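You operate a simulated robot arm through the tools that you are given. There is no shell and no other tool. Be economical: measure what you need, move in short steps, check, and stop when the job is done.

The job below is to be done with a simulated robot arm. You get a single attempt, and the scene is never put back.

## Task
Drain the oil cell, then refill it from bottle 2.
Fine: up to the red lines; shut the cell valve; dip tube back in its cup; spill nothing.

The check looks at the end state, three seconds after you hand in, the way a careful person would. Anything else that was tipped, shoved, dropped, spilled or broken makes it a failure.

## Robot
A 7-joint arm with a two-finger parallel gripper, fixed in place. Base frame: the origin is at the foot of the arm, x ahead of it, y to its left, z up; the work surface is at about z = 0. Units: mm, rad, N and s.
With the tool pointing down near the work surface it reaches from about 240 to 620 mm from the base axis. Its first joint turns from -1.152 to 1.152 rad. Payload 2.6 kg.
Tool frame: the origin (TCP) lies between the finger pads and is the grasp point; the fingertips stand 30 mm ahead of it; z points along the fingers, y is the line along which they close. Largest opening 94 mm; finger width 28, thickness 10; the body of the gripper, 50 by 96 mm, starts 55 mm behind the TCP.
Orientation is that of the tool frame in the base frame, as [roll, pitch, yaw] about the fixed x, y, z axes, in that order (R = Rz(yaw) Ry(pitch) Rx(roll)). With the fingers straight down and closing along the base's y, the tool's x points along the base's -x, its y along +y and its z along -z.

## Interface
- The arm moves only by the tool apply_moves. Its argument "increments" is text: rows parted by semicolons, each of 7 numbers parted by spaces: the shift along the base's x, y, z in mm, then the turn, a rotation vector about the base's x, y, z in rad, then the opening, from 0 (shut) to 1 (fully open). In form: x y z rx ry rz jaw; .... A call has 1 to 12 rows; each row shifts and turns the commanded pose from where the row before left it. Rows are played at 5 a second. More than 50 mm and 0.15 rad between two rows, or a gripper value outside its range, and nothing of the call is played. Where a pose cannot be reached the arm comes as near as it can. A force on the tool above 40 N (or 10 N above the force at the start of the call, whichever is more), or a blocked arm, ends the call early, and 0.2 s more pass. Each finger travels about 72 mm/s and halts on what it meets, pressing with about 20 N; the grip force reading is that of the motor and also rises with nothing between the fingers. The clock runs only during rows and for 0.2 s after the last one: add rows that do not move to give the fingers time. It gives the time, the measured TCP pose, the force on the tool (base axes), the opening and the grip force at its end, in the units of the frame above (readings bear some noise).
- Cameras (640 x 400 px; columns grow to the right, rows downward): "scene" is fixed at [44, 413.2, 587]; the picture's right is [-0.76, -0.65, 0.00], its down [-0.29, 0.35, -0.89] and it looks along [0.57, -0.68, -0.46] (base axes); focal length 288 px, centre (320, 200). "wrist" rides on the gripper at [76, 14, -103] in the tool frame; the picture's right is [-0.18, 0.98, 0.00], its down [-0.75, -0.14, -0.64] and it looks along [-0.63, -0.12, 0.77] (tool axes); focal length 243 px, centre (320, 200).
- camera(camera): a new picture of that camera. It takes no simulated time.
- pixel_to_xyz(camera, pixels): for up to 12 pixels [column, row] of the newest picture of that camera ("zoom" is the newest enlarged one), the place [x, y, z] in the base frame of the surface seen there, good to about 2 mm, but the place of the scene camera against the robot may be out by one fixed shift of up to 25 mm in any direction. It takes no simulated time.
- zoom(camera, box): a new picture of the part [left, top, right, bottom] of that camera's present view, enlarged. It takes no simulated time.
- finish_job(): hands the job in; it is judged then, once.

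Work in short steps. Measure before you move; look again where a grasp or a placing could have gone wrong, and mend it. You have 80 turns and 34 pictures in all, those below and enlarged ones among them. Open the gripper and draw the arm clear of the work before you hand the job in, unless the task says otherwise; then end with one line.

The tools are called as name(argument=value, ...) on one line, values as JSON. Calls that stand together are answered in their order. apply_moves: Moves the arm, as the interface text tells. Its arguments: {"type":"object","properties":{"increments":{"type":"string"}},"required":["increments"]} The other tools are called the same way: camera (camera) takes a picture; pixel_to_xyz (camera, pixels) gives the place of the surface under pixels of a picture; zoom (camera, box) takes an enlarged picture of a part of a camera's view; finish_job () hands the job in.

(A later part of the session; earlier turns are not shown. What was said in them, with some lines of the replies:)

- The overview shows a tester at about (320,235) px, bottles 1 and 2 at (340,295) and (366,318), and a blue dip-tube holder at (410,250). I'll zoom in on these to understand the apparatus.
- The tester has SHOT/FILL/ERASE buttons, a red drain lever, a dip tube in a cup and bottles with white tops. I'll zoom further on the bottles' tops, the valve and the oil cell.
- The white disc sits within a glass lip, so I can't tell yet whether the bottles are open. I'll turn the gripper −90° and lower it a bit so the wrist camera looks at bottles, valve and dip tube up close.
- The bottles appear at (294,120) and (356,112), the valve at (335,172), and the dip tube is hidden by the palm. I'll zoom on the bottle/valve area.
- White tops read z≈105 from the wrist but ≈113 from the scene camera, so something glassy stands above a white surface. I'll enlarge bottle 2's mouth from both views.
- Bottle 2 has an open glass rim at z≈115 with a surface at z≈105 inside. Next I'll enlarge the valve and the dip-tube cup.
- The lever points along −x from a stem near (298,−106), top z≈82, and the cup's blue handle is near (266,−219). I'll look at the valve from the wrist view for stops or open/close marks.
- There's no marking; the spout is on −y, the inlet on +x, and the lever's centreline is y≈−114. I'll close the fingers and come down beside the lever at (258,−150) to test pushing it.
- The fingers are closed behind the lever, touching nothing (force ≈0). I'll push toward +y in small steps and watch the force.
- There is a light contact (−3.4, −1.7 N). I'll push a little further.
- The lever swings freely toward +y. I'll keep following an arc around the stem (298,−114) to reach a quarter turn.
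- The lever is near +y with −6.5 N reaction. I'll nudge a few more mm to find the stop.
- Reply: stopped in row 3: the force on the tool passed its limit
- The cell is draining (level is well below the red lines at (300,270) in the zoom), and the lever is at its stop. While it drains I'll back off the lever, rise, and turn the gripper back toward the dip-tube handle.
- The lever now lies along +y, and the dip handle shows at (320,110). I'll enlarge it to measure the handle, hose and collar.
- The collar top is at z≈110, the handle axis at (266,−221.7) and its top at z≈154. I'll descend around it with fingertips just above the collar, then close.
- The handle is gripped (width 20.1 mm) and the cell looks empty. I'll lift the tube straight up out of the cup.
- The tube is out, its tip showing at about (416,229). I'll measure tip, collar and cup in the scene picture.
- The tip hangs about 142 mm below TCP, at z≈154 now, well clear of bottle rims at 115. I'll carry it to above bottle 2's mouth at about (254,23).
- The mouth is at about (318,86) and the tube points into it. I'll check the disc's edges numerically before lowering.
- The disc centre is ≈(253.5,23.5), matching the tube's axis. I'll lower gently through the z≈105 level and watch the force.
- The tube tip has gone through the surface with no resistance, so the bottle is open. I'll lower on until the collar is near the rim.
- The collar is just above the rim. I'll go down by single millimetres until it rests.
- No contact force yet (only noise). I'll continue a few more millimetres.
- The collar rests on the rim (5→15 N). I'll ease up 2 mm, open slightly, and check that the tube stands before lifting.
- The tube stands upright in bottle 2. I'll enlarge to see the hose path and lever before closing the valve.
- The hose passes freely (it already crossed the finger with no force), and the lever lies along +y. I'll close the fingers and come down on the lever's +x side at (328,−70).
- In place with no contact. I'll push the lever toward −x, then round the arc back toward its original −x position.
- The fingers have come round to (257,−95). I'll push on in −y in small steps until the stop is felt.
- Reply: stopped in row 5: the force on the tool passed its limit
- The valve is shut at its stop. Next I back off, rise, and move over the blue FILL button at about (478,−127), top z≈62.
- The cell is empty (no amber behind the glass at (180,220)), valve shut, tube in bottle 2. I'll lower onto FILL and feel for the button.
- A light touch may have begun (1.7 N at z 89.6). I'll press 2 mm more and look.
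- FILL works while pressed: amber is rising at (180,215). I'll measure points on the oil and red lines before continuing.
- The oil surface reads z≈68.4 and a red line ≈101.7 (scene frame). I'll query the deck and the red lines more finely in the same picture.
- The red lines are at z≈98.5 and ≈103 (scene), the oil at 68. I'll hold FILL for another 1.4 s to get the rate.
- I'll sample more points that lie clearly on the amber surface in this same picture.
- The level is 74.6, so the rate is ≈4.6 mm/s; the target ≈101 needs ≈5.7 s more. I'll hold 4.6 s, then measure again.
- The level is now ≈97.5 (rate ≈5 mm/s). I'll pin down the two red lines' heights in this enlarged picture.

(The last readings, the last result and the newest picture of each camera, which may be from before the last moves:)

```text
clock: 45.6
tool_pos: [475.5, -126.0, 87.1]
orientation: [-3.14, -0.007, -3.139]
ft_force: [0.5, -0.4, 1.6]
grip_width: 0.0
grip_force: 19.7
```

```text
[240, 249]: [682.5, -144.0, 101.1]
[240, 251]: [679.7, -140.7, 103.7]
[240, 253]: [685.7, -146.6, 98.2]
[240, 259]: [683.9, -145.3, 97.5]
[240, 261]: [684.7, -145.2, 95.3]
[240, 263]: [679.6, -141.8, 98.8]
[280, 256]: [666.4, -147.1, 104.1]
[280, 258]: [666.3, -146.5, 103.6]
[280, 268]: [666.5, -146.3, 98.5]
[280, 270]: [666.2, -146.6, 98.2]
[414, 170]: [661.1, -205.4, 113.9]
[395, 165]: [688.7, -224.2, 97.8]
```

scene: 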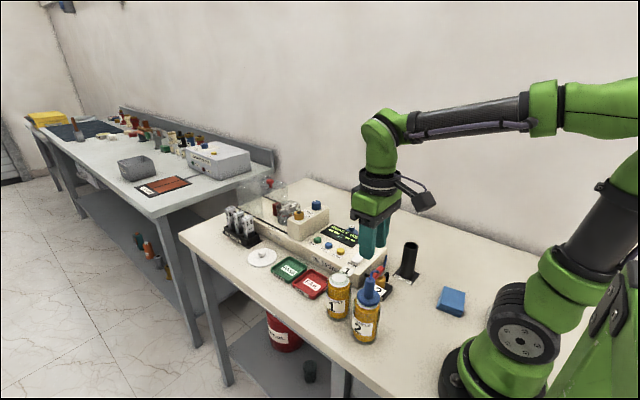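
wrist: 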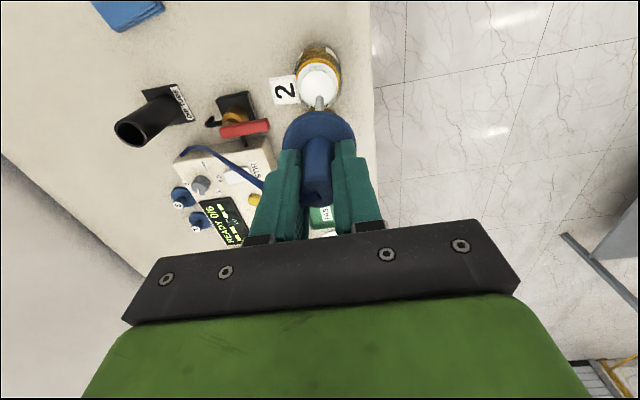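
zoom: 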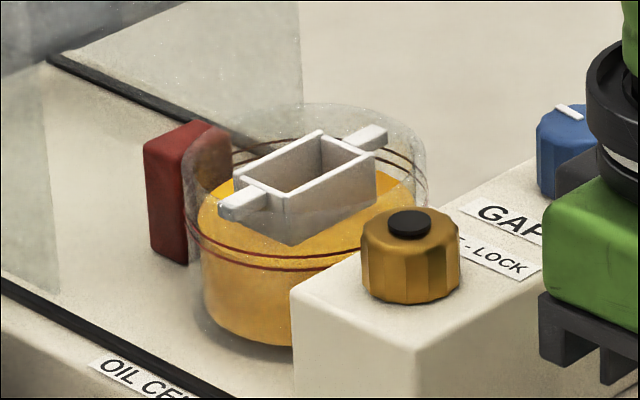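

The lines are at ≈98.8 and ≈104, so mid is ≈101.4: 0.75 s more. I'll hold three more rows and then lift off the button and away.

apply_moves(increments="0 0 0 0 0 0 0;0 0 0 0 0 0 0;0 0 0 0 0 0 0;0 0 12 0 0 0 0;0 0 30 0 0 0 0;0 0 45 0 0 0 0.36;0 0 45 0 0 0 0.36;-10 8 45 0 0 0 0.36;0 0 0 0 0 0 0.36")

zoom(camera="scene", box=[262, 190, 318, 230])

pixel_to_xyz(camera="zoom", pixels=[[230, 240], [240, 235], [250, 240], [260, 247], [270, 250], [280, 247], [220, 230], [210, 220], [300, 248], [310, 245], [320, 240], [240, 242]])

```text
clock: 47.6
tool_pos: [465.4, -117.2, 266.1]
orientation: [-3.14, -0.007, -3.135]
ft_force: [0.5, 0.6, -0.1]
grip_width: 33.8
grip_force: 0.2
```

```text
10.00 times, centred on (290, 210) of scene
```

zoom: 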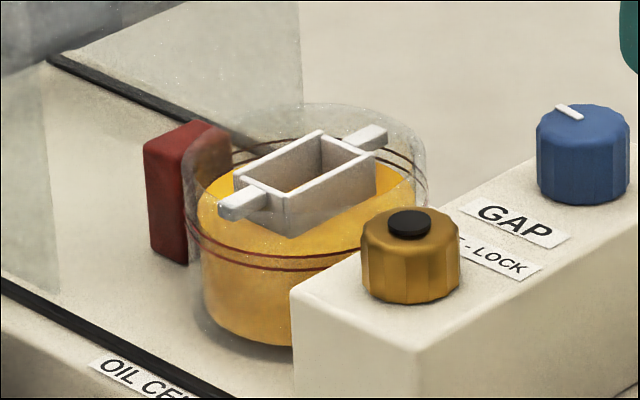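

```text
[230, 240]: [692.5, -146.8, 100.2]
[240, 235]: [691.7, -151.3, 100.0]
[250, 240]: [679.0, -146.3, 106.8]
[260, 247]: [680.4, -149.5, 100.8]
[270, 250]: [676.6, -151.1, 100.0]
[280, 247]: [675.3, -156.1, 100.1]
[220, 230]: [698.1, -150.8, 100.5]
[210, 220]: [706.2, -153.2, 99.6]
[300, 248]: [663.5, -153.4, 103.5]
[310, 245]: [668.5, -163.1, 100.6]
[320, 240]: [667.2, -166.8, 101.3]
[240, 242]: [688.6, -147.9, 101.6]
```

The level is now ≈100.4, between the lines (98.8–104), and pumping has stopped. Now I go back to above the dip tube at (253.6,22.7).

apply_moves(increments="-42 28 0 0 -0.007 -0.0066 0.5;-42 28 0 0 0 0 0.5;-42 28 0 0 0 0 0.5;-43 28 0 0 0 0 0.5;-43 28 0 0 0 0 0.5;0 0 0 0 0 0 0.5")

```text
refused: row 1 steps farther than a row can; nothing moved
```

Those rows were just over 50 mm; I'll use shorter ones.

apply_moves(increments="-35 23.3 0 0 -0.007 -0.0066 0.5;-35 23.3 0 0 0 0 0.5;-35 23.3 0 0 0 0 0.5;-35 23.3 0 0 0 0 0.5;-35 23.3 0 0 0 0 0.5;-36.5 23.4 0 0 0 0 0.5;0 0 0 0 0 0 0.5;0 0 0 0 0 0 0.5")

```text
clock: 49.4
tool_pos: [254.4, 21.9, 265.1]
orientation: [3.141, -0.001, 3.141]
ft_force: [0.7, 0.5, 0.0]
grip_width: 47.1
grip_force: 0.1
```

I'm above the handle at (254.4,21.9,265). I'll descend around it to the earlier grip height of 156.5.

apply_moves(increments="-0.5 0.6 -30 0 0 0 0.5;0 0 -30 0 0 0 0.5;0 0 -25 0 0 0 0.5;0 0 -15 0 0 0 0.5;0 0 -7 0 0 0 0.5;0 0 0 0 0 0 0.5")

apply_moves(increments="0 0 0 0 0 0 0.4;0 0 0 0 0 0 0.3;0 0 0 0 0 0 0.2;0 0 0 0 0 0 0.1;0 0 0 0 0 0 0.1;0 0 0 0 0 0 0.1")

```text
clock: 50.8
tool_pos: [253.8, 22.3, 158.4]
orientation: [-3.14, 0.001, 3.14]
ft_force: [-0.4, -0.7, 0.1]
grip_width: 47.1
grip_force: 0.1
```

```text
clock: 52.2
tool_pos: [255.1, 23.1, 160.4]
orientation: [3.141, 0.001, 3.14]
ft_force: [-0.9, 0.1, 0.6]
grip_width: 19.8
grip_force: 20.3
```

The handle is gripped (19.8 mm). I'll lift it straight out, pausing with the tip just inside the neck so it can drip off.

apply_moves(increments="0 0 10 0 0 0 0.1;0 0 20 0 0 0 0.1;0 0 25 0 0 0 0.1;0 0 25 0 0 0 0.1;0 0 10 0 0 0 0.1;0 0 0 0 0 0 0.1;0 0 0 0 0 0 0.1;0 0 0 0 0 0 0.1;0 0 0 0 0 0 0.1;0 0 0 0 0 0 0.1;0 0 0 0 0 0 0.1;0 0 0 0 0 0 0.1")

apply_moves(increments="0 0 15 0 0 0 0.1;0 0 20 0 0 0 0.1;0 0 15 0 0 0 0.1;0 0 0 0 0 0 0.1")

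```text
clock: 54.8
tool_pos: [255.3, 21.1, 248.8]
orientation: [3.14, 0.0, 3.14]
ft_force: [0.6, 0.3, -0.4]
grip_width: 20.1
grip_force: 19.9
```

```text
clock: 55.8
tool_pos: [254.6, 21.8, 298.6]
orientation: [-3.14, -0.002, 3.141]
ft_force: [-0.3, -0.9, -0.8]
grip_width: 19.9
grip_force: 20.5
```

The tube hangs clear, with its tip at ≈154. I'll carry it back to above the cup at (267.5,−221.5).

apply_moves(increments="1.5 -20 0 0 0 0 0.1;1.5 -30 0 0 0 0 0.1;1.5 -30 0 0 0 0 0.1;1.5 -30 0 0 0 0 0.1;1.5 -30 0 0 0 0 0.1;1.5 -30 0 0 0 0 0.1;1.5 -30 0 0 0 0 0.1;1.5 -25 0 0 0 0 0.1;1 -18.6 0 0 0 0 0.1;0 0 0 0 0 0 0.1;0 0 0 0 0 0 0.1")

```text
clock: 58.2
tool_pos: [266.2, -222.9, 298.9]
orientation: [3.14, 0.002, 3.139]
ft_force: [0.4, 0.4, -0.6]
grip_width: 19.7
grip_force: 20.0
```

I'm over the cup at (266,−223), within a millimetre or so. I'll lower the tip gently into the cup mouth and watch the force.

apply_moves(increments="0.5 0.6 -15 0 0 0 0.1;0 0 -15 0 0 0 0.1;0 0 -10 0 0 0 0.1;0 0 -6 0 0 0 0.1;0 0 -6 0 0 0 0.1;0 0 -6 0 0 0 0.1;0 0 -6 0 0 0 0.1")

apply_moves(increments="0 0 -10 0 0 0 0.1;0 0 -12 0 0 0 0.1;0 0 -12 0 0 0 0.1;0 0 -12 0 0 0 0.1;0 0 -12 0 0 0 0.1;0 0 -10 0 0 0 0.1;0 0 -6 0 0 0 0.1;0 0 -4 0 0 0 0.1;0 0 0 0 0 0 0.1")

```text
clock: 59.8
tool_pos: [267.0, -220.1, 233.2]
orientation: [-3.14, -0.002, 3.14]
ft_force: [-0.1, 0.3, -0.4]
grip_width: 19.7
grip_force: 20.1
```

```text
clock: 61.8
tool_pos: [267.7, -221.4, 155.6]
orientation: [-3.142, -0.001, 3.141]
ft_force: [0.0, -0.2, -0.8]
grip_width: 19.9
grip_force: 20.1
```

The tube slid in without resistance (z 155.6). I'll lower by small steps until the collar seats, expected near z≈148.

apply_moves(increments="0 0 -2 0 0 0 0.1;0 0 -2 0 0 0 0.1;0 0 -1 0 0 0 0.1;0 0 0 0 0 0 0.1")

apply_moves(increments="0 0 -1 0 0 0 0.1;0 0 -1 0 0 0 0.1;0 0 -1 0 0 0 0.1;0 0 0 0 0 0 0.1")

```text
clock: 62.8
tool_pos: [268.6, -221.1, 151.1]
orientation: [-3.14, 0.001, 3.141]
ft_force: [0.3, 0.4, -0.3]
grip_width: 19.9
grip_force: 19.9
```

```text
clock: 63.8
tool_pos: [269.7, -222.9, 148.6]
orientation: [-3.139, 0.002, 3.136]
ft_force: [-4.8, 2.1, 14.9]
grip_width: 19.9
grip_force: 19.9
```

Contact shows (14.9 N up), so the collar is seated. I'll ease up 1.5 mm, release, and lift straight up.

apply_moves(increments="0 0 1.5 0 0 0 0.1;0 0 0 0 0 0 0.25;0 0 0 0 0 0 0.4;0 0 0 0 0 0 0.5;0 0 0 0 0 0 0.5")

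apply_moves(increments="0 0 8 0 0 0 0.5;0 0 20 0 0 0 0.5;0 0 40 0 0 0 0.5;0 0 45 0 0 0 0.5;0 0 45 0 0 0 0.8;0 20 40 0 0 0 1;0 40 0 0 0 0 1;0 45 0 0 0 0 1;0 45 0 0 0 0 1;0 45 0 0 0 0 1")

camera(camera="scene")

pixel_to_xyz(camera="scene", pixels=[[285, 214], [286, 215], [287, 215], [410, 240], [412, 232], [395, 280], [388, 275], [284, 213], [288, 214], [366, 300]])

```text
clock: 65.0
tool_pos: [267.4, -222.1, 148.1]
orientation: [-3.141, 0.001, 3.141]
ft_force: [0.9, -0.4, 0.1]
grip_width: 46.7
grip_force: 0.0
```

```text
clock: 67.2
tool_pos: [267.2, -26.9, 348.8]
orientation: [-3.14, 0.0, 3.138]
ft_force: [-0.1, 0.2, -0.4]
grip_width: 94.1
grip_force: 0.0
```

```text
0 pictures are left
```

scene: 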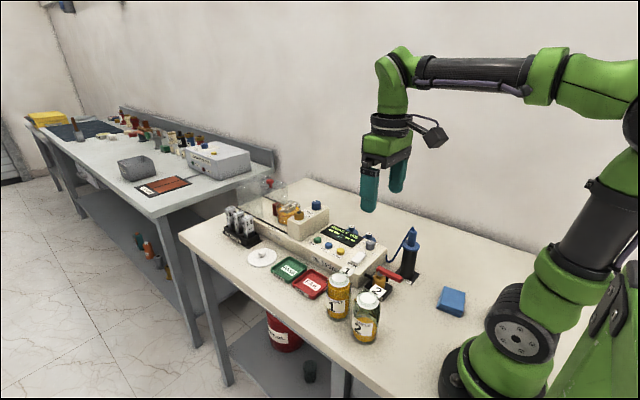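

```text
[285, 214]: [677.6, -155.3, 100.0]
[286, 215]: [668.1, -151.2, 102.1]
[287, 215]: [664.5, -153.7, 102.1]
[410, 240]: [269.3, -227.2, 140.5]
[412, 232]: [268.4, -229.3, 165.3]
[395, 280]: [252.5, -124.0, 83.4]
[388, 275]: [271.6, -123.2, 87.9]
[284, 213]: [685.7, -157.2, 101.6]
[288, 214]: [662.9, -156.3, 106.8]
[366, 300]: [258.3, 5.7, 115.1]
```

The picture shows the tube upright in its cup at (411,245), the lever shut at (388,274), the cell level steady at ≈100–101 between the red lines, both bottles standing, and the arm clear. I'm handing in.

finish_job()

```text
The job is handed in.
```

The oil cell was drained and refilled from bottle 2 to between the red lines, the cell valve is shut, the dip tube is back in its cup, and the pictures show nothing spilled or knocked over.
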